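You operate a simulated robot arm through the tools that you are given. There is no shell and no other tool. Be economical: measure what you need, move in short steps, check, and stop when the job is done.

You run a simulated two-armed robot. Do the job below in one go: nothing can be reset, and whatever is moved stays where it is left.

TASK
Pick up the black yellow-handled mallet with one hand, pass it to the other hand and put it on the repair bench. Fetch the orange lint brush and set it on the silver steel plate. Close the white bag flap. Any order will do.

Only the result counts: the job must be done as asked and must still hold three seconds after the hand-in. Knocking over, shifting, dropping, spilling or breaking anything else fails it.

THE ROBOT
Two 6-joint arms with fingered hands on one trunk, on a base that drives. Base frame: it is fixed to the floor where the robot stands at the start and does not move with it; the origin is under the middle of the robot, x ahead of it, y to its left, z up; the surface under the hand at the start is at about z = 0.8. Readings come in m, degrees, newtons and seconds.
The left shoulder is at the start at [0.05, 0.17, 0.985], the right one opposite. With the tool pointing down near the work surface each hand reaches from about 0.52 to 0.78 m from the robot's upright axis, wherever it stands, measured 20 degrees to its own side. Places, roughly: orange lint brush (8x5x8 cm) [0.8, 1.5, 0.8]; repair bench [-1.1, 1.5, 0.9]; white bag flap [0.7, -3.5, 0.4]. Payload 3.5 kg a hand.
The TCP of each hand is the grasp point between the finger pads, 0.026 m short of the fingertips. In the tool frame z runs along the fingers and y along their closing line. The gripper opens to 0.132 m. The gripper's body begins 0.073 m behind the TCP. The gripper is a hand of 3 fingers: y runs from the thumb to the fingers, the wrist lies at [0, 0, -0.234] in the tool frame.
Orientation is told as [roll, pitch, yaw] about the base's x, y, z axes, in that order, counted from this pose: with the fingers straight down and closing along the base's y, the tool's x points along the base's -x, its y along +y and its z along -z.

THE INTERFACE
- The arms move only by the tool jog_arm. It takes "left_steps", "right_steps" or both (then of equal length, played together; a hand with none holds still); each is a list of rows, each a list of 2 entries, a list of its own where there are three numbers: the shift along the tool's x, y, z in m, then the turn, a rotation vector about the tool's x, y, z in degrees. In form: [[[dx, dy, dz], [ax, ay, az]], ...]. A call has 1 to 20 rows; each row shifts and turns the commanded pose from where the row before left it, along the tool's axes as they then stand. Rows are played at 5 a second. More than 0.05 m and 8.6 degrees between two rows, and nothing of the call is played. Where a pose cannot be reached the arm comes as near as it can. A force on the tool above 40 N (or 10 N above the force at the start of the call, whichever is more), or a blocked arm, ends the call early, and 0.2 s more pass. In this call time passes only in rows, and 0.2 s behind the last. The reply holds the time, the measured pose of the TCP, the force on the tool along the base axes, the opening and the grip force, in the units named above and with some noise, with the torque about the TCP (base axes, N m) and any sound that the robot's microphone picked up.
- Cameras (640 x 400 px; columns grow to the right, rows downward): "scene" is now at [0.0527, 0.0092, 1.5907]; the picture's right is [0.03, -1.00, 0.00], its down [-0.63, -0.02, -0.77] and it looks along [0.77, 0.02, -0.63] (base axes); focal length 265 px, centre (320, 200). "left" rides on the left gripper at [-0.062, 0.003, -0.092] in its tool frame; the picture's right is [-0.05, -1.00, 0.00], its down [0.83, -0.04, -0.56] and it looks along [0.55, -0.03, 0.83] (tool axes); focal length 230 px, centre (320, 200). "right" rides on the right gripper at [0.062, 0.003, -0.092] in its tool frame; the picture's right is [-0.05, 1.00, 0.00], its down [-0.83, -0.04, -0.56] and it looks along [-0.55, -0.03, 0.83] (tool axes); focal length 230 px, centre (320, 200). There is no depth. A picture from a camera that has moved, and an enlarged one, comes with that camera's place and axes in the base frame and with its lens. The place of the scene camera against the robot may be out by one fixed shift of up to 0.012 m in any direction.
- grab_frame(camera): a new picture of that camera. It takes no simulated time.
- slide_trunk(by): slides the trunk up (or, below 0, down) by that many m; the arms and the scene camera ride with it, the base frame stays. It gives what a move gives, with no picture.
- roll_base(legs): drives the robot by 1 to 6 legs, each [ahead, left, turn to the left] in m, m and degrees, along the robot's own axes; the way and the turn of a leg run together, so that a leg with both is an arc; at most 1.5 m and 180 degrees a leg. The arms and the cameras ride along, it lands a little off, and it stops where it bumps. It gives what a move gives.
- move_fingers(finger1, finger2, thumb_bend, hand): sets how far each is bent, from 0 (flat) to 100 (curled in); at 30 the hand is open as for a grip, at 70 the pads meet at the TCP. One left out holds its place. A second passes; each finger stops where it meets its share of the squeeze, and holds until it gets a number again. It is the only way to open and close the hand. It gives what a move gives, with no picture; readings hold the bend of each and the force on the fingers (four entries, about 0 where the hand has none), thumb and palm.
- aim_head(pan, tilt): turns the head with the scene camera to pan (to the left, within 86 degrees either way) and tilt (down, from -29 to 69), counted from straight ahead of the robot. It gives what a move gives.
- close_up(camera, box): a new picture of the part [left, top, right, bottom] of that camera's present view, enlarged. It takes no simulated time.
- sign_off(): hands the job in; it is judged then, once.

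Go step by step. Nothing tells you exact positions but the pictures and the camera data: compare them with the known pose of the tool, close in by small moves and look again before you grip or let go. The budget is 165 turns and 138 pictures, counting those below and the enlarged ones. Unless the task says otherwise, let go and move clear before handing in.

The tools are called after "Call:" as name(argument=value, ...) on one line, values as JSON. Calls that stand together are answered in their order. jog_arm: Moves the arms, as the interface text tells. Its arguments: {"type":"object","properties":{"left_steps":{"type":"array"},"right_steps":{"type":"array"}},"required":[]} The other tools are called the same way: slide_trunk (by) slides the trunk up or down; move_fingers (finger1, finger2, thumb_bend, hand) moves the fingers one by one; roll_base (legs) drives the base; aim_head (pan, tilt) turns the head that bears the scene camera; grab_frame (camera) takes a picture; close_up (camera, box) takes an enlarged picture of a part of a camera's view; sign_off () hands the job in.

At the start:

```text
clock: 0.0
left_tcp_pos: [0.4571, 0.337, 1.0559]
left_tcp_rot: [0.1, 0.0, 0.0]
left_force: [-0.7, 0.1, -0.7]
left_wrist_torque: [0.01, 0.03, 0.0]
left_width: 0.1321
left_grasp_force: 0.1
left_shape: jaw
left_bend: [30.0, 30.0, 30.0]
left_finger forces: [0.1, 0.0, 0.0, 0.1, 0.0, 0.0]
right_tcp_pos: [0.6539, -0.1179, 1.0971]
right_tcp_rot: [0.0, 0.0, -0.1]
right_force: [0.8, -0.4, -0.4]
right_wrist_torque: [0.03, -0.05, 0.03]
right_width: 0.1319
right_grasp_force: 0.0
right_shape: jaw
right_bend: [30.0, 30.0, 30.0]
right_finger forces: [0.1, 0.0, 0.0, 0.1, 0.0, 0.0]
trunk travel left (down, up): [-0.6, 0.11]
robot x, y, heading: [-0.0004, -0.0003, -0.2]
head pan, tilt: [1.5, 39.4]
```

scene: 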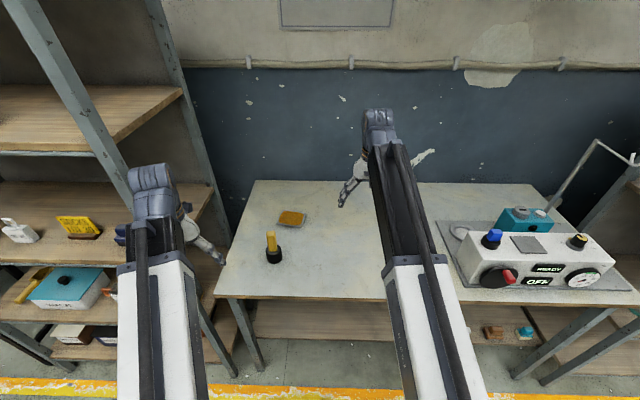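
right: 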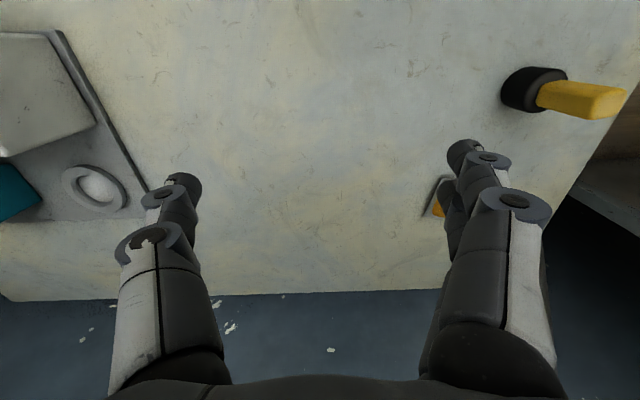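
left: 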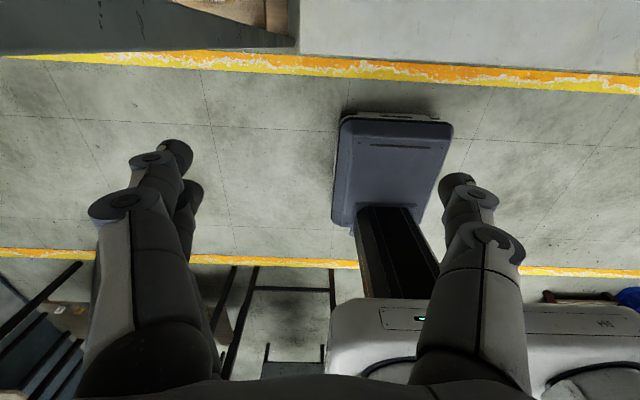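

I see a bench in front with a black/yellow mallet standing on its head at about (273,247), an orange thing on a plate, and a shelf on the left. I'll look closer before moving.

Call:
close_up(camera="scene", box=[220, 170, 380, 270])

Call:
close_up(camera="scene", box=[0, 170, 240, 320])

Call:
aim_head(pan=60, tilt=25)

Call:
grab_frame(camera="scene")

```text
4.00 times, centred on (300, 220) of scene
camera zoom: at [0.0527, 0.0092, 1.5907], right [0.03, -1.0, 0.0], down [-0.63, -0.02, -0.77], along [0.77, 0.02, -0.63], focal length 1059 px, centre (400, 120)
```

zoom: 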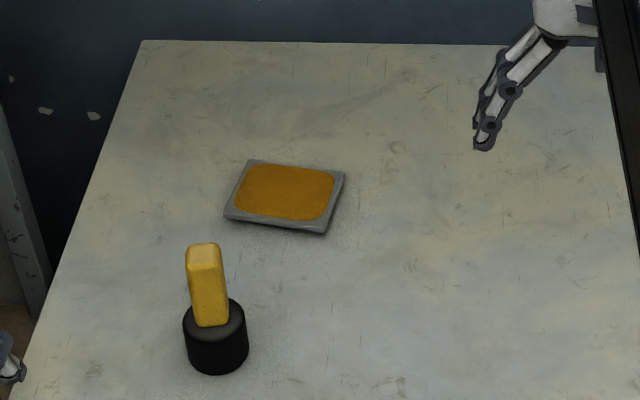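

```text
2.67 times, centred on (120, 245) of scene
camera zoom: at [0.0527, 0.0092, 1.5907], right [0.03, -1.0, 0.0], down [-0.63, -0.02, -0.77], along [0.77, 0.02, -0.63], focal length 706 px, centre (853, 80)
```

zoom: 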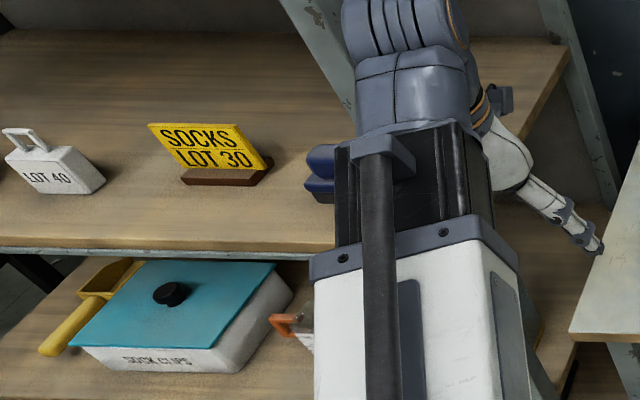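

```text
clock: 1.3
left_tcp_pos: [0.4568, 0.3367, 1.0558]
left_tcp_rot: [0.1, -0.1, 0.0]
left_force: [-0.2, 0.9, -0.6]
left_wrist_torque: [-0.01, 0.04, -0.01]
left_width: 0.132
left_grasp_force: 0.2
left_shape: jaw
left_bend: [30.0, 30.0, 30.0]
left_finger forces: [0.1, 0.0, 0.0, 0.1, 0.0, 0.0]
right_tcp_pos: [0.6538, -0.1175, 1.0956]
right_tcp_rot: [0.0, 0.0, 0.0]
right_force: [0.5, -0.1, 0.6]
right_wrist_torque: [0.0, -0.01, 0.0]
right_width: 0.132
right_grasp_force: 0.1
right_shape: jaw
right_bend: [30.0, 30.0, 30.0]
right_finger forces: [0.0, 0.1, 0.0, 0.0, 0.0, 0.1]
trunk travel left (down, up): [-0.6, 0.11]
robot x, y, heading: [0.0006, 0.0019, -0.3]
head pan, tilt: [60.0, 25.0]
```

```text
132 pictures are left
camera scene: at [0.0134, 0.0867, 1.6131], right [0.87, -0.5, 0.0], down [-0.21, -0.37, -0.91], along [0.45, 0.78, -0.42], focal length 265 px, centre (320, 200)
```

scene: 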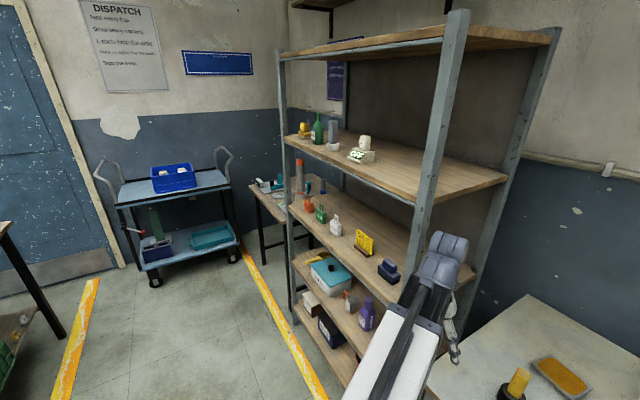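

The brush should be near (317,207) on the shelf here. I'll zoom in, and look around further for the bench and the plate.

Call:
close_up(camera="scene", box=[240, 150, 400, 250])

Call:
close_up(camera="scene", box=[90, 140, 330, 290])

Call:
roll_base(legs=[[0, 0, 90]])

Call:
grab_frame(camera="scene")

```text
4.00 times, centred on (320, 200) of scene
camera zoom: at [0.0134, 0.0867, 1.6131], right [0.87, -0.5, 0.0], down [-0.21, -0.37, -0.91], along [0.45, 0.78, -0.42], focal length 1059 px, centre (320, 200)
```

zoom: 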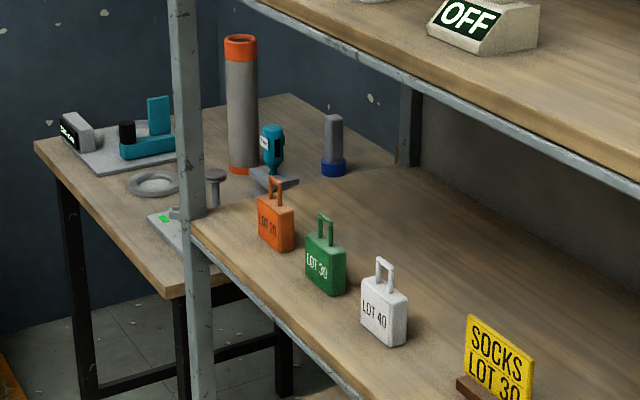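

```text
2.67 times, centred on (210, 215) of scene
camera zoom: at [0.0134, 0.0867, 1.6131], right [0.87, -0.5, 0.0], down [-0.21, -0.37, -0.91], along [0.45, 0.78, -0.42], focal length 706 px, centre (613, 160)
```

zoom: 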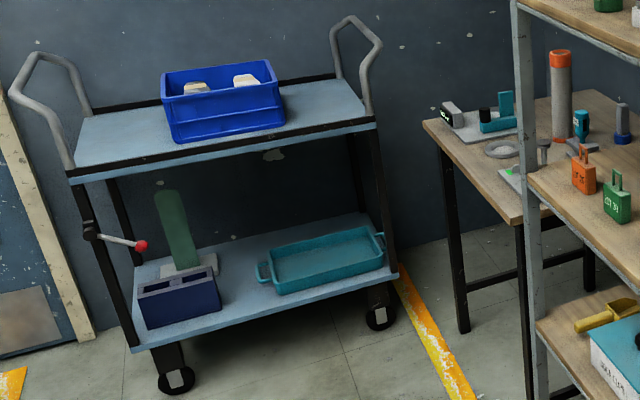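

```text
clock: 3.9
left_tcp_pos: [0.0412, 0.565, 1.0555]
left_tcp_rot: [0.0, 0.0, 49.3]
left_force: [-0.4, -0.2, 0.5]
left_wrist_torque: [0.0, 0.0, 0.0]
left_width: 0.1317
left_grasp_force: 0.0
left_shape: jaw
left_bend: [30.0, 30.0, 30.0]
left_finger forces: [0.0, 0.0, 0.0, 0.0, 0.0, 0.0]
right_tcp_pos: [0.5188, 0.4074, 1.0982]
right_tcp_rot: [-0.7, 0.8, 48.6]
right_force: [-4.1, -7.8, 1.5]
right_wrist_torque: [0.79, -0.32, 0.22]
right_width: 0.1318
right_grasp_force: 0.1
right_shape: jaw
right_bend: [30.0, 30.0, 30.0]
right_finger forces: [0.0, 0.0, 0.0, 0.1, 0.0, 8.9]
trunk travel left (down, up): [-0.6, 0.11]
robot x, y, heading: [-0.0022, -0.0023, 49.5]
head pan, tilt: [60.0, 25.0]
stopped in leg 1: the force on the tool passed its limit at 75 N (the readings are from after the stop); the commanded pose is now the measured one
```

```text
129 pictures are left
camera scene: at [-0.0502, 0.062, 1.6132], right [0.94, 0.33, 0.0], down [0.14, -0.4, -0.91], along [-0.3, 0.86, -0.42], focal length 265 px, centre (320, 200)
```

scene: 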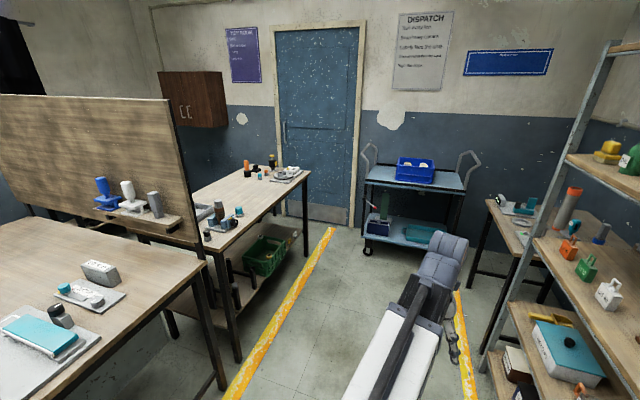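

My right hand bumped the shelf upright while turning. I'll turn back the way I came and check the hand cameras and the shelf.

Call:
grab_frame(camera="right")

Call:
roll_base(legs=[[0, 0, -25]])

Call:
aim_head(pan=30, tilt=25)

Call:
grab_frame(camera="scene")

```text
128 pictures are left
camera right: at [0.4756, 0.3656, 1.1923], right [-0.71, 0.7, -0.01], down [0.58, 0.6, 0.55], along [0.39, 0.38, -0.84], focal length 230 px, centre (320, 200)
```

right: 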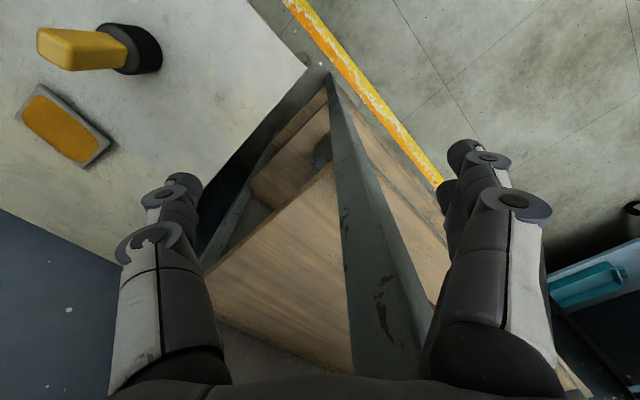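

```text
clock: 5.6
left_tcp_pos: [0.2779, 0.4934, 1.0549]
left_tcp_rot: [0.0, 0.0, 24.2]
left_force: [-0.6, 0.1, -0.1]
left_wrist_torque: [-0.01, 0.01, 0.01]
left_width: 0.132
left_grasp_force: 0.0
left_shape: jaw
left_bend: [30.0, 30.0, 30.0]
left_finger forces: [0.1, 0.0, 0.1, 0.0, 0.0, 0.0]
right_tcp_pos: [0.6435, 0.1494, 1.0959]
right_tcp_rot: [-0.5, 0.7, 23.4]
right_force: [-0.5, -0.2, -0.3]
right_wrist_torque: [-0.02, -0.02, -0.01]
right_width: 0.1318
right_grasp_force: 0.0
right_shape: jaw
right_bend: [30.0, 30.0, 30.0]
right_finger forces: [0.1, 0.0, 0.0, 0.1, 0.0, 0.0]
trunk travel left (down, up): [-0.6, 0.11]
robot x, y, heading: [0.0026, 0.0008, 24.1]
head pan, tilt: [60.0, 25.0]
```

```text
clock: 6.5
left_tcp_pos: [0.2793, 0.495, 1.0555]
left_tcp_rot: [0.0, 0.0, 24.1]
left_force: [0.1, -0.1, 0.3]
left_wrist_torque: [0.03, -0.02, 0.0]
left_width: 0.1319
left_grasp_force: 0.1
left_shape: jaw
left_bend: [30.0, 30.0, 30.0]
left_finger forces: [0.1, 0.0, 0.0, 0.0, 0.0, 0.1]
right_tcp_pos: [0.6438, 0.1498, 1.0974]
right_tcp_rot: [-0.6, 0.7, 23.4]
right_force: [-1.0, 0.5, 0.6]
right_wrist_torque: [0.0, -0.01, -0.03]
right_width: 0.132
right_grasp_force: 0.0
right_shape: jaw
right_bend: [30.0, 30.0, 30.0]
right_finger forces: [0.1, 0.0, 0.0, 0.0, 0.0, 0.1]
trunk travel left (down, up): [-0.6, 0.11]
robot x, y, heading: [-0.0007, -0.0018, 23.9]
head pan, tilt: [30.0, 25.0]
```

```text
127 pictures are left
camera scene: at [0.0246, 0.0652, 1.6131], right [0.81, -0.59, 0.0], down [-0.25, -0.34, -0.91], along [0.53, 0.73, -0.42], focal length 265 px, centre (320, 200)
```

scene: 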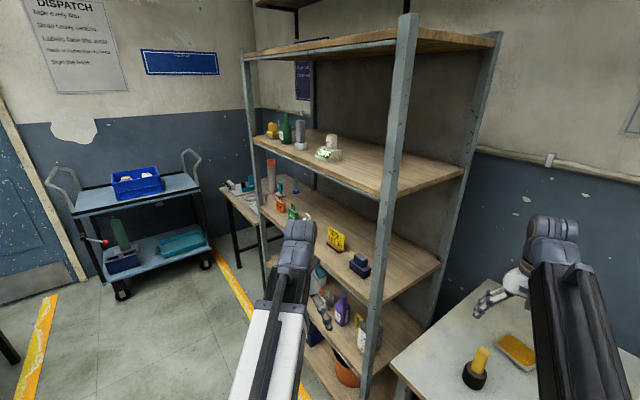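

The shelf looks intact. The right hand is now close above the mallet, so I'll look with its camera to fix the mallet's place and handle angle.

Call:
grab_frame(camera="right")

Call:
aim_head(pan=-10, tilt=45)

Call:
close_up(camera="scene", box=[200, 100, 440, 250])

```text
126 pictures are left
camera right: at [0.5871, 0.1299, 1.1913], right [-0.35, 0.94, -0.01], down [0.78, 0.3, 0.55], along [0.51, 0.18, -0.84], focal length 230 px, centre (320, 200)
```

right: 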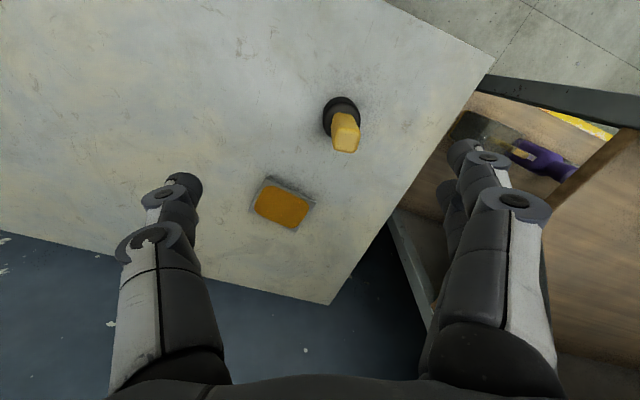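

```text
clock: 7.6
left_tcp_pos: [0.2781, 0.4938, 1.0548]
left_tcp_rot: [0.0, 0.0, 24.4]
left_force: [-1.5, 0.3, 0.6]
left_wrist_torque: [0.01, 0.02, -0.05]
left_width: 0.1319
left_grasp_force: 0.0
left_shape: jaw
left_bend: [30.0, 30.0, 30.0]
left_finger forces: [0.1, 0.1, 0.0, 0.0, 0.0, 0.0]
right_tcp_pos: [0.6444, 0.1482, 1.0961]
right_tcp_rot: [-0.5, 0.7, 23.5]
right_force: [0.9, 0.1, 0.6]
right_wrist_torque: [0.04, 0.01, 0.02]
right_width: 0.1318
right_grasp_force: 0.0
right_shape: jaw
right_bend: [30.0, 30.0, 30.0]
right_finger forces: [0.0, 0.0, 0.1, 0.0, 0.0, 0.1]
trunk travel left (down, up): [-0.6, 0.11]
robot x, y, heading: [0.0011, -0.0034, 24.3]
head pan, tilt: [-10.0, 45.0]
```

```text
2.67 times, centred on (320, 175) of scene
camera zoom: at [0.0496, 0.0104, 1.5826], right [0.24, -0.97, 0.0], down [-0.69, -0.17, -0.71], along [0.69, 0.17, -0.71], focal length 706 px, centre (320, 267)
```

zoom: 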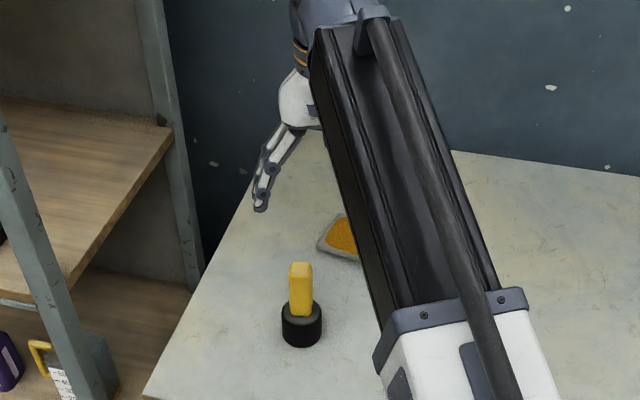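

Mallet is near (0.655, 0.183), its handle top about z 0.93. I'll zoom to see how the handle faces are turned.

Call:
close_up(camera="right", box=[264, 70, 424, 170])

```text
4.00 times, centred on (344, 120) of right
camera zoom: at [0.5871, 0.1299, 1.1913], right [-0.35, 0.94, -0.01], down [0.78, 0.3, 0.55], along [0.51, 0.18, -0.84], focal length 920 px, centre (224, 520)
```

zoom: 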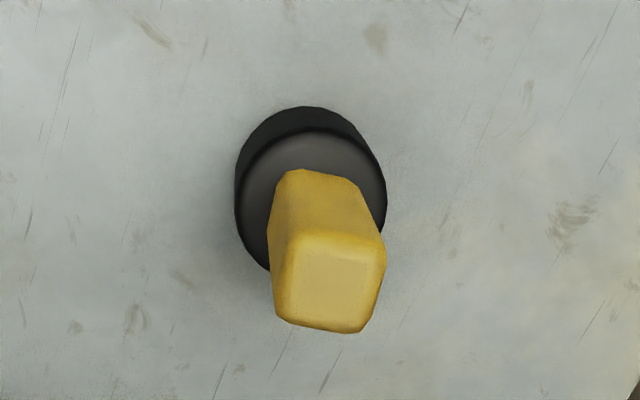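

I'll move the right hand over the handle, turn to its faces (yaw ≈ 11°), and look again.

Call:
jog_arm(right_steps=[[[-0.024, 0.028, 0], [0, 0, 6.2]], [[0, 0, 0], [0, 0, 6.2]], [[0, 0, 0.035], [0, 0, 0]], [[0, 0, 0.035], [0, 0, 0]]])

Call:
grab_frame(camera="right")

```text
clock: 8.6
left_tcp_pos: [0.2785, 0.4943, 1.0558]
left_tcp_rot: [-0.1, 0.0, 24.1]
left_force: [0.0, 0.1, -0.4]
left_wrist_torque: [-0.03, -0.02, 0.02]
left_width: 0.1317
left_grasp_force: 0.2
left_shape: jaw
left_bend: [30.0, 30.0, 30.0]
left_finger forces: [0.0, 0.0, 0.1, 0.0, 0.0, 0.0]
right_tcp_pos: [0.6562, 0.1831, 1.0269]
right_tcp_rot: [-0.7, 0.5, 10.8]
right_force: [0.7, -1.1, 0.4]
right_wrist_torque: [0.03, -0.01, 0.0]
right_width: 0.1318
right_grasp_force: 0.1
right_shape: jaw
right_bend: [30.0, 30.0, 30.0]
right_finger forces: [0.0, 0.1, 0.0, 0.0, 0.0, 0.0]
trunk travel left (down, up): [-0.6, 0.11]
robot x, y, heading: [0.0011, -0.0006, 24.3]
head pan, tilt: [-10.0, 45.0]
```

```text
123 pictures are left
camera right: at [0.5939, 0.177, 1.122], right [-0.14, 0.99, -0.01], down [0.83, 0.12, 0.55], along [0.54, 0.07, -0.84], focal length 230 px, centre (320, 200)
```

right: 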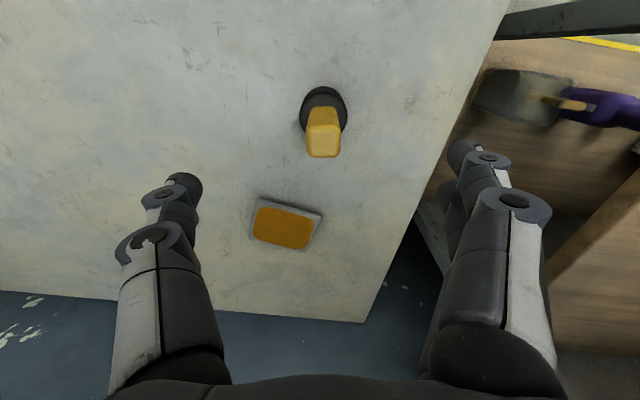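

The handle is centred between the fingers to within a few mm, its top around z 0.92. I'll descend to about 0.90 and check before closing.

Call:
jog_arm(right_steps=[[[-0.005, 0.004, 0.032], [0, 0, 0]], [[0, 0, 0.032], [0, 0, 0]], [[0, 0, 0.032], [0, 0, 0]], [[0, 0, 0.03], [0, 0, 0]]])

Call:
grab_frame(camera="right")

Call:
close_up(camera="scene", box=[240, 130, 400, 230])

```text
clock: 9.6
left_tcp_pos: [0.2791, 0.4946, 1.0557]
left_tcp_rot: [0.0, -0.1, 24.2]
left_force: [-0.8, 0.6, 0.0]
left_wrist_torque: [0.01, 0.02, 0.0]
left_width: 0.1323
left_grasp_force: 0.0
left_shape: jaw
left_bend: [30.0, 30.0, 30.0]
left_finger forces: [0.1, 0.0, 0.0, 0.0, 0.0, 0.1]
right_tcp_pos: [0.658, 0.1872, 0.9026]
right_tcp_rot: [-0.8, 0.5, 11.0]
right_force: [-0.3, -0.3, -0.8]
right_wrist_torque: [0.0, 0.0, -0.02]
right_width: 0.1318
right_grasp_force: 0.0
right_shape: jaw
right_bend: [30.0, 30.0, 30.0]
right_finger forces: [0.1, 0.0, 0.1, 0.1, 0.0, 0.0]
trunk travel left (down, up): [-0.6, 0.11]
robot x, y, heading: [-0.0039, 0.0017, 23.9]
head pan, tilt: [-10.0, 45.0]
```

```text
122 pictures are left
camera right: at [0.5971, 0.1801, 0.9973], right [-0.14, 0.99, -0.01], down [0.83, 0.12, 0.55], along [0.54, 0.07, -0.84], focal length 230 px, centre (320, 200)
```

right: 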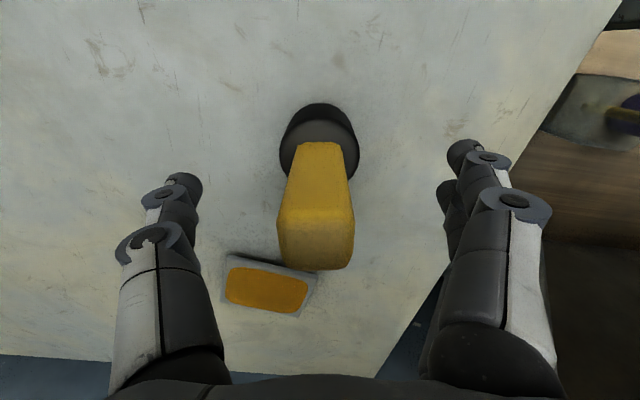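

```text
4.00 times, centred on (320, 180) of scene
camera zoom: at [0.0497, 0.0104, 1.5826], right [0.24, -0.97, 0.0], down [-0.69, -0.17, -0.71], along [0.69, 0.17, -0.71], focal length 1059 px, centre (320, 280)
```

zoom: 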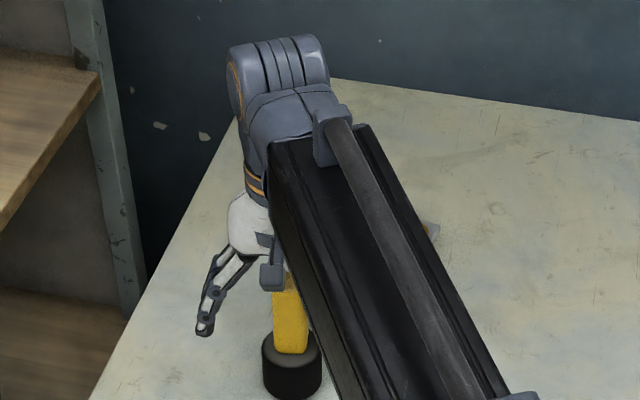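

The handle sits between the fingers, maybe 5 mm towards the robot from the TCP. I'll shift slightly and close.

Call:
jog_arm(right_steps=[[[0.005, -0.001, 0], [0, 0, 0]]])

Call:
move_fingers(hand="right", finger1=70, finger2=70, thumb_bend=70)

Call:
grab_frame(camera="right")

```text
clock: 10.0
left_tcp_pos: [0.2787, 0.4946, 1.0554]
left_tcp_rot: [0.0, 0.0, 24.1]
left_force: [0.0, 0.6, -0.7]
left_wrist_torque: [0.01, 0.0, -0.01]
left_width: 0.1318
left_grasp_force: 0.1
left_shape: jaw
left_bend: [30.0, 30.0, 30.0]
left_finger forces: [0.0, 0.0, 0.0, 0.0, 0.0, 0.0]
right_tcp_pos: [0.654, 0.1843, 0.9012]
right_tcp_rot: [-0.6, 0.5, 11.0]
right_force: [0.2, 0.0, 0.3]
right_wrist_torque: [0.0, -0.01, 0.01]
right_width: 0.1317
right_grasp_force: 0.1
right_shape: jaw
right_bend: [30.0, 30.0, 30.0]
right_finger forces: [0.0, 0.0, 0.1, 0.0, 0.0, 0.1]
trunk travel left (down, up): [-0.6, 0.11]
robot x, y, heading: [0.0015, 0.002, 24.2]
head pan, tilt: [-10.0, 45.0]
```

```text
clock: 11.0
left_tcp_pos: [0.2794, 0.4953, 1.0558]
left_tcp_rot: [0.1, 0.0, 24.2]
left_force: [0.8, 1.2, -0.1]
left_wrist_torque: [-0.01, 0.0, 0.0]
left_width: 0.132
left_grasp_force: 0.0
left_shape: jaw
left_bend: [30.0, 30.0, 30.0]
left_finger forces: [0.0, 0.0, 0.0, 0.0, 0.0, 0.0]
right_tcp_pos: [0.6533, 0.1849, 0.9021]
right_tcp_rot: [-0.8, 0.6, 11.1]
right_force: [-0.3, 0.4, -0.2]
right_wrist_torque: [0.01, 0.04, 0.03]
right_width: 0.0273
right_grasp_force: 10.3
right_shape: fingers
right_bend: [63.0, 62.0, 65.0]
right_finger forces: [4.5, 5.5, 0.0, 0.1, 10.5, 0.0]
trunk travel left (down, up): [-0.6, 0.11]
robot x, y, heading: [-0.0038, -0.0037, 24.1]
head pan, tilt: [-10.0, 45.0]
```

```text
120 pictures are left
camera right: at [0.5929, 0.1777, 0.9958], right [-0.14, 0.99, -0.01], down [0.83, 0.12, 0.55], along [0.54, 0.07, -0.84], focal length 230 px, centre (320, 200)
```

right: 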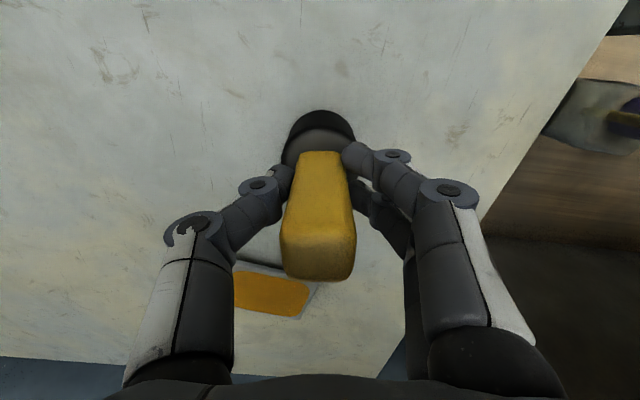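

The grip holds the handle (width 27 mm, 10 N). Lifting.

Call:
jog_arm(right_steps=[[[0, 0, -0.02], [0, 0, 0]], [[0, 0, -0.04], [0, 0, 0]], [[0, 0, -0.045], [0, 0, 0]], [[0, 0, -0.045], [0, 0, 0]], [[0, 0, -0.045], [0, 0, 0]]])

Call:
grab_frame(camera="scene")

```text
clock: 12.2
left_tcp_pos: [0.2777, 0.494, 1.0549]
left_tcp_rot: [0.0, 0.0, 24.3]
left_force: [0.8, 0.2, 0.0]
left_wrist_torque: [0.0, -0.01, 0.02]
left_width: 0.1321
left_grasp_force: 0.1
left_shape: jaw
left_bend: [30.0, 30.0, 30.0]
left_finger forces: [0.1, 0.0, 0.0, 0.1, 0.3, 0.0]
right_tcp_pos: [0.6558, 0.1888, 1.0924]
right_tcp_rot: [-0.9, 0.6, 11.0]
right_force: [-0.7, -0.2, -3.5]
right_wrist_torque: [-0.01, 0.02, 0.02]
right_width: 0.0273
right_grasp_force: 9.9
right_shape: fingers
right_bend: [63.0, 62.0, 65.0]
right_finger forces: [4.6, 5.2, 0.0, 0.1, 10.5, 0.1]
trunk travel left (down, up): [-0.6, 0.11]
robot x, y, heading: [-0.0019, -0.0028, 23.8]
head pan, tilt: [-10.0, 45.0]
```

```text
119 pictures are left
camera scene: at [0.0497, 0.0104, 1.5825], right [0.24, -0.97, 0.0], down [-0.69, -0.17, -0.71], along [0.69, 0.17, -0.71], focal length 265 px, centre (320, 200)
```

scene: 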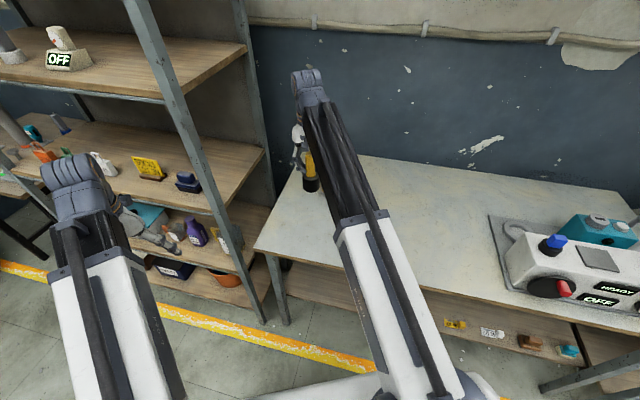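

Mallet is in the right hand. Before driving I'll look both ways for free floor.

Call:
aim_head(pan=86, tilt=30)

Call:
grab_frame(camera="scene")

Call:
aim_head(pan=-86, tilt=30)

Call:
grab_frame(camera="scene")

```text
clock: 13.9
left_tcp_pos: [0.2792, 0.4952, 1.0547]
left_tcp_rot: [-0.1, 0.0, 24.1]
left_force: [0.7, -0.5, -0.2]
left_wrist_torque: [-0.02, 0.0, 0.0]
left_width: 0.132
left_grasp_force: 0.1
left_shape: jaw
left_bend: [30.0, 30.0, 30.0]
left_finger forces: [0.1, 0.1, 0.1, 0.0, 0.0, 0.0]
right_tcp_pos: [0.6558, 0.1869, 1.0908]
right_tcp_rot: [-0.7, 0.6, 11.1]
right_force: [-0.3, 0.9, -4.5]
right_wrist_torque: [0.03, 0.02, -0.03]
right_width: 0.0275
right_grasp_force: 10.7
right_shape: fingers
right_bend: [63.0, 62.0, 65.0]
right_finger forces: [4.5, 5.3, 0.0, 0.0, 10.5, 0.0]
trunk travel left (down, up): [-0.6, 0.11]
robot x, y, heading: [0.0015, -0.0013, 24.3]
head pan, tilt: [85.9, 30.0]
```

```text
118 pictures are left
camera scene: at [-0.06, 0.0755, 1.6052], right [0.94, 0.34, 0.0], down [0.17, -0.47, -0.87], along [-0.3, 0.81, -0.5], focal length 265 px, centre (320, 200)
```

scene: 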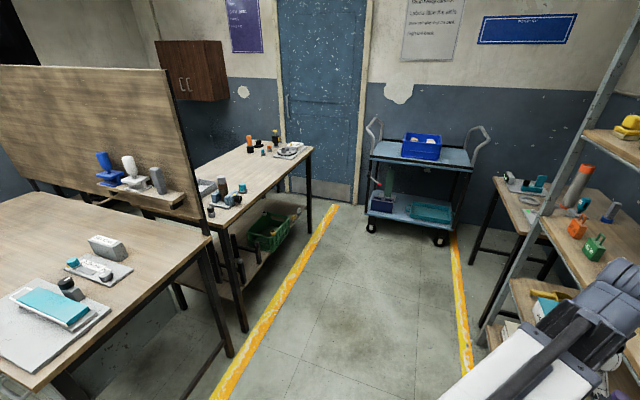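

```text
clock: 16.5
left_tcp_pos: [0.2801, 0.4932, 1.0549]
left_tcp_rot: [-0.1, 0.0, 24.1]
left_force: [0.4, -0.4, 0.2]
left_wrist_torque: [0.01, 0.0, -0.01]
left_width: 0.132
left_grasp_force: 0.0
left_shape: jaw
left_bend: [30.0, 30.0, 30.0]
left_finger forces: [0.0, 0.0, 0.0, 0.0, 0.0, 0.0]
right_tcp_pos: [0.6556, 0.188, 1.0918]
right_tcp_rot: [-0.7, 0.6, 11.0]
right_force: [-1.2, 0.4, -3.9]
right_wrist_torque: [0.01, 0.0, -0.01]
right_width: 0.0274
right_grasp_force: 10.5
right_shape: fingers
right_bend: [63.0, 62.0, 65.0]
right_finger forces: [4.5, 5.3, 0.0, 0.0, 10.5, 0.1]
trunk travel left (down, up): [-0.6, 0.11]
robot x, y, heading: [-0.0018, 0.0009, 24.4]
head pan, tilt: [-85.9, 30.0]
```

```text
117 pictures are left
camera scene: at [0.0138, -0.0891, 1.6052], right [-0.88, -0.47, 0.0], down [-0.24, 0.44, -0.87], along [0.41, -0.76, -0.5], focal length 265 px, centre (320, 200)
```

scene: 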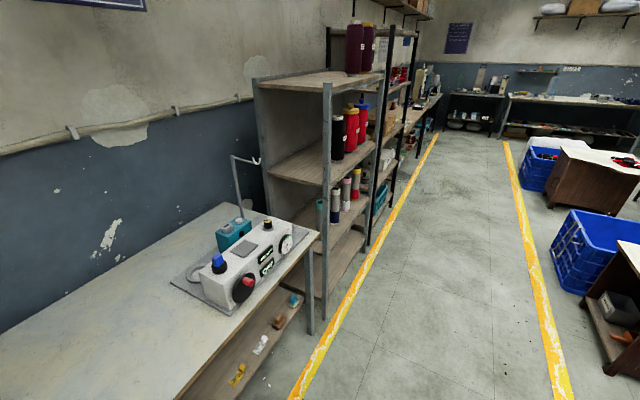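

The corridor runs along y between the yellow lines; the bench behind the wooden board is the likely repair bench. I'll back off a little, turn left into the corridor, and zoom on candidates.

Call:
roll_base(legs=[[-0.25, 0, 0], [0, 0, 66]])

Call:
aim_head(pan=-35, tilt=30)

Call:
grab_frame(camera="scene")

```text
clock: 21.2
left_tcp_pos: [-0.5582, 0.3598, 1.055]
left_tcp_rot: [0.0, 0.0, 89.4]
left_force: [-1.3, -0.2, 0.3]
left_wrist_torque: [0.02, 0.0, 0.02]
left_width: 0.1319
left_grasp_force: 0.0
left_shape: jaw
left_bend: [30.0, 30.0, 30.0]
left_finger forces: [0.0, 0.1, 0.0, 0.1, 0.1, 0.0]
right_tcp_pos: [-0.1213, 0.5737, 1.0929]
right_tcp_rot: [-0.8, 0.6, 76.3]
right_force: [-0.3, 0.6, -3.9]
right_wrist_torque: [0.0, -0.03, 0.0]
right_width: 0.0258
right_grasp_force: 9.4
right_shape: fingers
right_bend: [64.0, 62.0, 65.0]
right_finger forces: [4.5, 5.5, 0.0, 0.0, 9.6, 0.0]
trunk travel left (down, up): [-0.6, 0.11]
robot x, y, heading: [-0.2258, -0.1007, 89.5]
head pan, tilt: [-85.9, 30.0]
```

```text
clock: 22.4
left_tcp_pos: [-0.5579, 0.3588, 1.0552]
left_tcp_rot: [0.0, 0.0, 89.4]
left_force: [-0.7, 0.3, 0.0]
left_wrist_torque: [0.05, -0.02, 0.0]
left_width: 0.1318
left_grasp_force: 0.1
left_shape: jaw
left_bend: [30.0, 30.0, 30.0]
left_finger forces: [0.0, 0.0, 0.1, 0.1, 0.1, 0.0]
right_tcp_pos: [-0.1213, 0.5746, 1.093]
right_tcp_rot: [-0.8, 0.7, 76.3]
right_force: [-0.1, 0.6, -3.2]
right_wrist_torque: [-0.05, 0.04, 0.03]
right_width: 0.0218
right_grasp_force: 10.1
right_shape: fingers
right_bend: [66.0, 62.0, 66.0]
right_finger forces: [3.8, 6.7, 0.0, 0.0, 9.1, 0.0]
trunk travel left (down, up): [-0.6, 0.11]
robot x, y, heading: [-0.223, -0.1016, 89.4]
head pan, tilt: [-35.0, 30.0]
```

```text
116 pictures are left
camera scene: at [-0.1656, -0.0593, 1.6051], right [0.81, -0.58, 0.0], down [-0.29, -0.41, -0.87], along [0.5, 0.7, -0.5], focal length 265 px, centre (320, 200)
```

scene: 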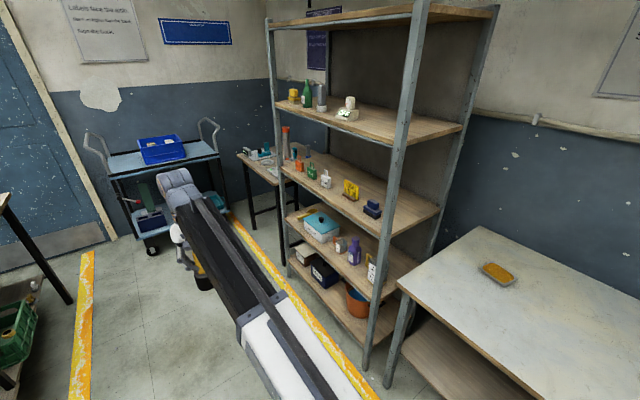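

Right grip width changed a bit (27→22 mm); checking the mallet in the hand.

Call:
grab_frame(camera="right")

Call:
close_up(camera="scene", box=[160, 170, 280, 320])

```text
115 pictures are left
camera right: at [-0.1401, 0.5171, 1.1867], right [-0.96, 0.29, -0.01], down [0.23, 0.8, 0.55], along [0.17, 0.52, -0.84], focal length 230 px, centre (320, 200)
```

right: 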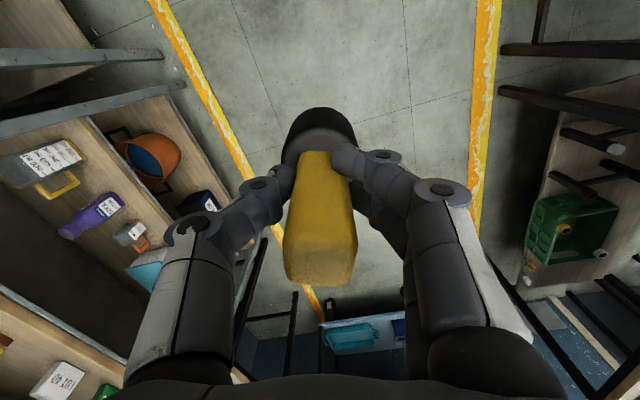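

```text
2.67 times, centred on (220, 245) of scene
camera zoom: at [-0.1656, -0.0593, 1.6051], right [0.81, -0.58, 0.0], down [-0.29, -0.41, -0.87], along [0.5, 0.7, -0.5], focal length 706 px, centre (587, 80)
```

zoom: 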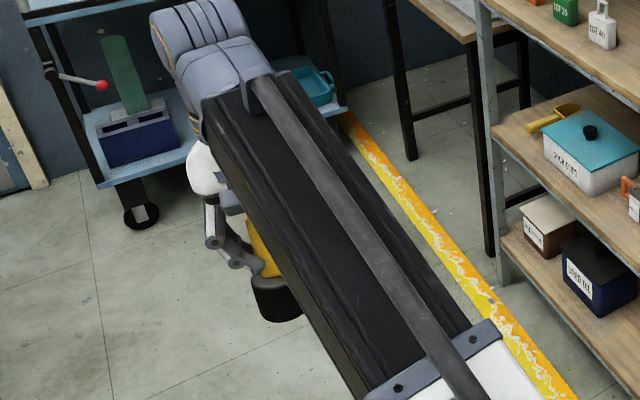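

The mallet is held securely. I'll hand over here in free air: bring the right hand to the middle and yaw it 45°, while the left hand turns to point forward-right, 20° below horizontal.

Call:
jog_arm(left_steps=[[[0, 0, 0], [0, 0, 7.5]], [[0, 0, 0], [0, 0, 7.5]], [[0, 0, 0], [0, 0, 7.5]], [[0, 0, 0], [0, 0, 7.5]], [[0, 0, 0], [0, 0, 7.5]], [[0, 0, 0], [0, 0, 7.5]], [[0, 0, 0], [0, -7.8, 0]], [[0, 0, 0], [0, -7.8, 0]], [[0, 0, 0], [0, -7.8, 0]], [[0, 0, 0], [0, -7.8, 0]], [[0, 0, 0], [0, -7.8, 0]], [[0, 0, 0], [0, -7.8, 0]], [[0, 0, 0], [0, -7.8, 0]], [[0, 0, 0], [0, -7.8, 0]], [[0, 0, 0], [0, -7.6, 0]]], right_steps=[[[0.005, 0.03, 0], [0, 0, 0]], [[0.005, 0.031, 0], [0, 0, 0]], [[0, 0, 0], [0, 0, 8]], [[0, 0, 0], [0, 0, 8]], [[0, 0, 0], [0, 0, 8]], [[0, 0, 0], [0, 0, 8]], [[0, 0, 0], [0, 0, 0]], [[0, 0, 0], [0, 0, 0]], [[0, 0, 0], [0, 0, 0]], [[0, 0, 0], [0, 0, 0]], [[0, 0, 0], [0, 0, 0]], [[0, 0, 0], [0, 0, 0]], [[0, 0, 0], [0, 0, 0]], [[0, 0, 0], [0, 0, 0]], [[0, 0, 0], [0, 0, 0]]])

Call:
aim_head(pan=5, tilt=45)

Call:
grab_frame(camera="scene")

Call:
grab_frame(camera="left")

```text
clock: 25.6
left_tcp_pos: [-0.5679, 0.3702, 1.0583]
left_tcp_rot: [-0.3, -70.1, 44.5]
left_force: [0.2, 1.2, -0.5]
left_wrist_torque: [-0.01, -0.02, 0.0]
left_width: 0.132
left_grasp_force: 0.0
left_shape: jaw
left_bend: [30.0, 30.0, 30.0]
left_finger forces: [0.0, 0.0, 0.0, 0.0, 0.0, 0.0]
left hand out of reach, approached as far as the arm can: row 12, 13, 14
right_tcp_pos: [-0.1833, 0.5782, 1.0913]
right_tcp_rot: [-0.9, 0.1, 44.2]
right_force: [-0.1, -0.2, -3.4]
right_wrist_torque: [0.0, 0.02, -0.01]
right_width: 0.0214
right_grasp_force: 9.0
right_shape: fingers
right_bend: [67.0, 62.0, 66.0]
right_finger forces: [3.3, 6.7, 0.0, 0.0, 8.9, 0.1]
trunk travel left (down, up): [-0.6, 0.11]
robot x, y, heading: [-0.2278, -0.0996, 89.6]
head pan, tilt: [-35.0, 30.0]
```

```text
clock: 26.6
left_tcp_pos: [-0.5673, 0.3699, 1.0581]
left_tcp_rot: [-0.2, -69.9, 44.4]
left_force: [0.0, -0.1, -0.6]
left_wrist_torque: [0.0, 0.01, 0.0]
left_width: 0.1321
left_grasp_force: 0.1
left_shape: jaw
left_bend: [30.0, 30.0, 30.0]
left_finger forces: [0.0, 0.1, 0.0, 0.1, 0.0, 0.0]
right_tcp_pos: [-0.1834, 0.5793, 1.0921]
right_tcp_rot: [-0.9, 0.0, 44.3]
right_force: [0.0, 0.0, -3.4]
right_wrist_torque: [0.03, 0.05, 0.01]
right_width: 0.0214
right_grasp_force: 9.4
right_shape: fingers
right_bend: [67.0, 62.0, 66.0]
right_finger forces: [3.2, 6.8, 0.0, 0.1, 8.8, 0.0]
trunk travel left (down, up): [-0.6, 0.11]
robot x, y, heading: [-0.2255, -0.1005, 89.4]
head pan, tilt: [5.0, 45.0]
```

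```text
113 pictures are left
camera scene: at [-0.2246, -0.0517, 1.5826], right [1.0, 0.08, 0.0], down [0.05, -0.71, -0.71], along [-0.05, 0.71, -0.71], focal length 265 px, centre (320, 200)
```

scene: 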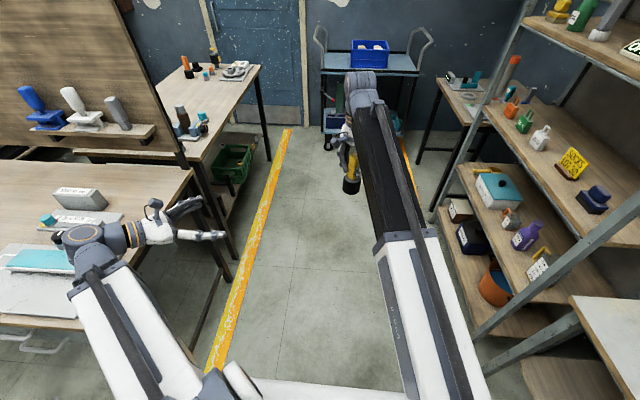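

```text
112 pictures are left
camera left: at [-0.6176, 0.3272, 1.1467], right [0.71, -0.7, 0.05], down [-0.55, -0.59, -0.59], along [0.44, 0.39, -0.81], focal length 230 px, centre (320, 200)
```

left: 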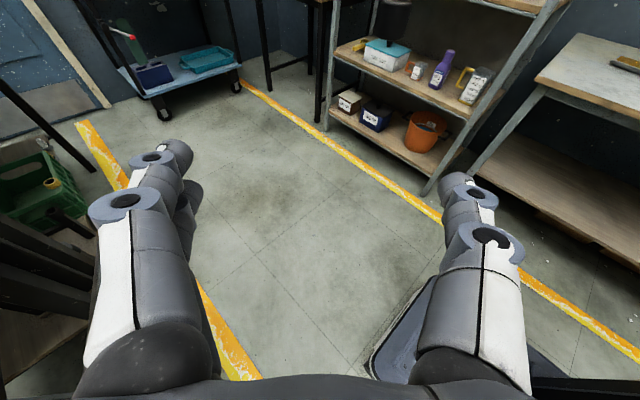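

Left hand is oriented as wanted. I'll bring it to a standoff 14 cm from the mallet head.

Call:
jog_arm(left_steps=[[[-0.015, -0.0178, 0.038], [0, 0, 0]], [[-0.015, -0.0178, 0.038], [0, 0, 0]], [[-0.015, -0.0178, 0.038], [0, 0, 0]], [[-0.015, -0.0178, 0.038], [0, 0, 0]], [[-0.015, -0.0178, 0.038], [0, 0, 0]], [[-0.015, -0.0178, 0.038], [0, 0, 0]], [[-0.015, -0.0178, 0.038], [0, 0, 0]]])

Call:
grab_frame(camera="scene")

Call:
grab_frame(camera="left")

```text
clock: 28.2
left_tcp_pos: [-0.3128, 0.5298, 1.0661]
left_tcp_rot: [-0.1, -69.9, 44.6]
left_force: [-0.4, -0.4, 0.4]
left_wrist_torque: [0.01, 0.01, -0.01]
left_width: 0.1318
left_grasp_force: 0.1
left_shape: jaw
left_bend: [30.0, 30.0, 30.0]
left_finger forces: [0.0, 0.0, 0.0, 0.1, 0.0, 0.0]
left hand out of reach, approached as far as the arm can: row 1, 2, 3, 4, 5
right_tcp_pos: [-0.1834, 0.5799, 1.0921]
right_tcp_rot: [-1.0, 0.1, 44.3]
right_force: [-0.3, -0.7, -3.5]
right_wrist_torque: [-0.02, 0.03, -0.02]
right_width: 0.0216
right_grasp_force: 9.3
right_shape: fingers
right_bend: [67.0, 62.0, 66.0]
right_finger forces: [3.2, 6.7, 0.1, 0.1, 8.7, 0.0]
trunk travel left (down, up): [-0.6, 0.11]
robot x, y, heading: [-0.2244, -0.101, 89.3]
head pan, tilt: [5.0, 45.0]
```

```text
111 pictures are left
camera scene: at [-0.2244, -0.0516, 1.5825], right [1.0, 0.08, 0.0], down [0.05, -0.71, -0.71], along [-0.05, 0.7, -0.71], focal length 265 px, centre (320, 200)
```

scene: 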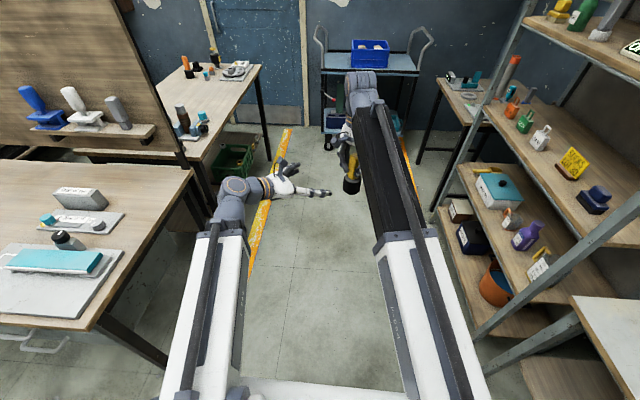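

```text
110 pictures are left
camera left: at [-0.3636, 0.4864, 1.1561], right [0.71, -0.7, 0.05], down [-0.55, -0.6, -0.59], along [0.44, 0.39, -0.81], focal length 230 px, centre (320, 200)
```

left: 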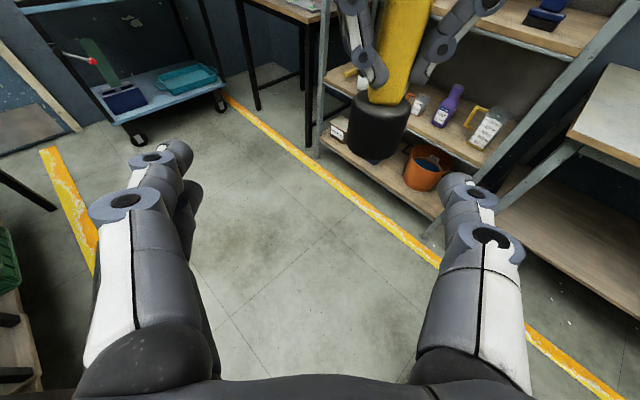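

Camera confirms the mallet head at (-0.183, 0.578, 1.017). I'll line up sideways, then advance most of the way.

Call:
jog_arm(left_steps=[[[0.001, -0.029, 0.0], [0, 0, 0]], [[0.001, -0.028, 0.0], [0, 0, 0]], [[0.0, 0, 0.025], [0, 0, 0]], [[0.0, 0, 0.025], [0, 0, 0]]])

Call:
grab_frame(camera="left")

```text
clock: 29.2
left_tcp_pos: [-0.2456, 0.5572, 1.0549]
left_tcp_rot: [0.1, -70.0, 44.4]
left_force: [0.5, -0.2, -0.5]
left_wrist_torque: [0.0, 0.01, 0.03]
left_width: 0.1319
left_grasp_force: 0.2
left_shape: jaw
left_bend: [30.0, 30.0, 30.0]
left_finger forces: [0.1, 0.0, 0.1, 0.0, 0.1, 0.0]
left hand out of reach, approached as far as the arm can: row 1, 2
right_tcp_pos: [-0.183, 0.5798, 1.0922]
right_tcp_rot: [-1.0, 0.0, 44.2]
right_force: [1.2, -0.3, -3.7]
right_wrist_torque: [-0.02, 0.02, 0.02]
right_width: 0.0214
right_grasp_force: 9.0
right_shape: fingers
right_bend: [67.0, 62.0, 66.0]
right_finger forces: [3.2, 6.7, 0.0, 0.1, 8.8, 0.0]
trunk travel left (down, up): [-0.6, 0.11]
robot x, y, heading: [-0.2239, -0.1028, 89.5]
head pan, tilt: [5.0, 45.0]
```

```text
109 pictures are left
camera left: at [-0.2959, 0.5145, 1.143], right [0.71, -0.7, 0.05], down [-0.55, -0.6, -0.59], along [0.44, 0.39, -0.81], focal length 230 px, centre (320, 200)
```

left: 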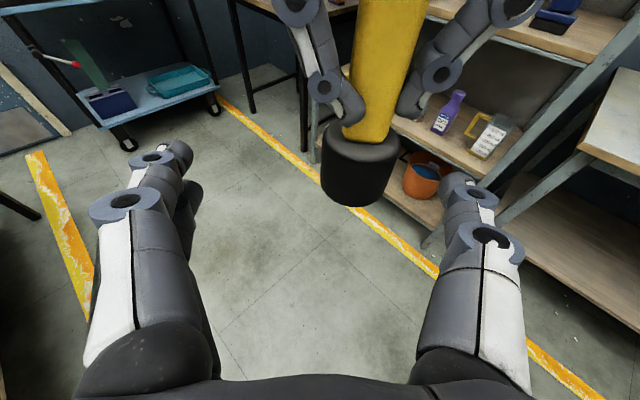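

Still ~29 mm off sideways; reach is better further out, so I'll mix forward with sideways moves.

Call:
jog_arm(left_steps=[[[0.005, -0.006, 0.015], [0, 0, 0]], [[0.005, -0.012, 0.01], [0, 0, 0]], [[0.005, -0.011, 0.0], [0, 0, 0]]])

Call:
grab_frame(camera="left")

```text
clock: 30.1
left_tcp_pos: [-0.2135, 0.5489, 1.03]
left_tcp_rot: [-0.1, -70.1, 44.5]
left_force: [0.2, 0.8, 0.7]
left_wrist_torque: [-0.01, 0.0, 0.02]
left_width: 0.1321
left_grasp_force: 0.0
left_shape: jaw
left_bend: [30.0, 30.0, 30.0]
left_finger forces: [0.1, 0.0, 0.0, 0.1, 0.0, 0.0]
right_tcp_pos: [-0.1834, 0.5797, 1.0923]
right_tcp_rot: [-1.0, 0.1, 44.3]
right_force: [0.4, -1.2, -4.1]
right_wrist_torque: [-0.01, -0.01, 0.02]
right_width: 0.0212
right_grasp_force: 9.5
right_shape: fingers
right_bend: [67.0, 62.0, 66.0]
right_finger forces: [3.2, 6.7, 0.0, 0.0, 8.8, 0.0]
trunk travel left (down, up): [-0.6, 0.11]
robot x, y, heading: [-0.2266, -0.0991, 89.4]
head pan, tilt: [5.0, 45.0]
```

```text
108 pictures are left
camera left: at [-0.263, 0.5057, 1.1188], right [0.71, -0.7, 0.05], down [-0.55, -0.6, -0.59], along [0.44, 0.39, -0.81], focal length 230 px, centre (320, 200)
```

left: 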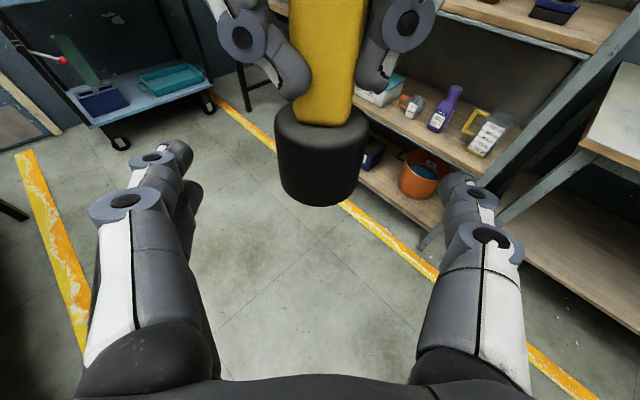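

Centred now. Advancing the last 44 mm.

Call:
jog_arm(left_steps=[[[-0.001, 0, 0.015], [0, 0, 0]], [[-0.001, 0, 0.015], [0, 0, 0]], [[-0.001, 0, 0.014], [0, 0, 0]]])

Call:
grab_frame(camera="left")

Call:
close_up(camera="scene", box=[240, 120, 400, 220])

```text
clock: 30.9
left_tcp_pos: [-0.1818, 0.5783, 1.0166]
left_tcp_rot: [-0.1, -70.0, 44.5]
left_force: [-0.7, 0.7, 0.3]
left_wrist_torque: [-0.01, 0.01, 0.02]
left_width: 0.1321
left_grasp_force: 0.1
left_shape: jaw
left_bend: [30.0, 30.0, 30.0]
left_finger forces: [0.0, 0.1, 0.0, 0.0, 0.0, 0.0]
right_tcp_pos: [-0.1836, 0.5802, 1.0917]
right_tcp_rot: [-0.9, 0.2, 44.2]
right_force: [0.4, 0.7, -4.7]
right_wrist_torque: [-0.04, -0.03, -0.02]
right_width: 0.0212
right_grasp_force: 9.4
right_shape: fingers
right_bend: [67.0, 62.0, 66.0]
right_finger forces: [3.2, 6.7, 0.0, 0.0, 8.8, 0.0]
trunk travel left (down, up): [-0.6, 0.11]
robot x, y, heading: [-0.2246, -0.1001, 89.2]
head pan, tilt: [5.0, 45.0]
```

```text
107 pictures are left
camera left: at [-0.2314, 0.5352, 1.1067], right [0.71, -0.7, 0.05], down [-0.55, -0.6, -0.59], along [0.44, 0.39, -0.81], focal length 230 px, centre (320, 200)
```

left: 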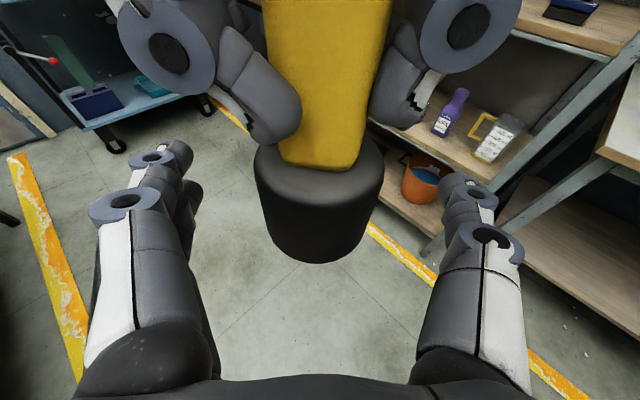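

```text
4.00 times, centred on (320, 170) of scene
camera zoom: at [-0.2246, -0.0516, 1.5825], right [1.0, 0.08, 0.0], down [0.05, -0.71, -0.71], along [-0.05, 0.7, -0.71], focal length 1059 px, centre (320, 320)
```

zoom: 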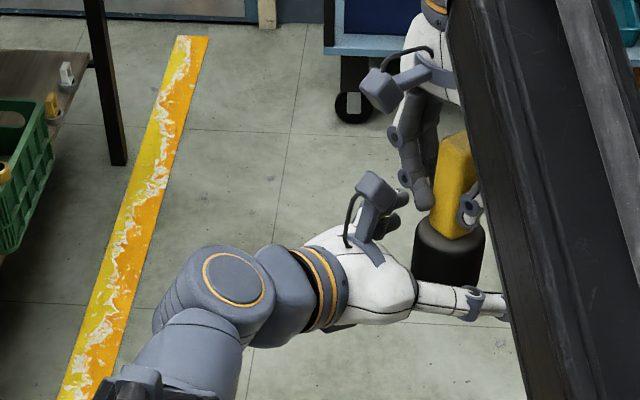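

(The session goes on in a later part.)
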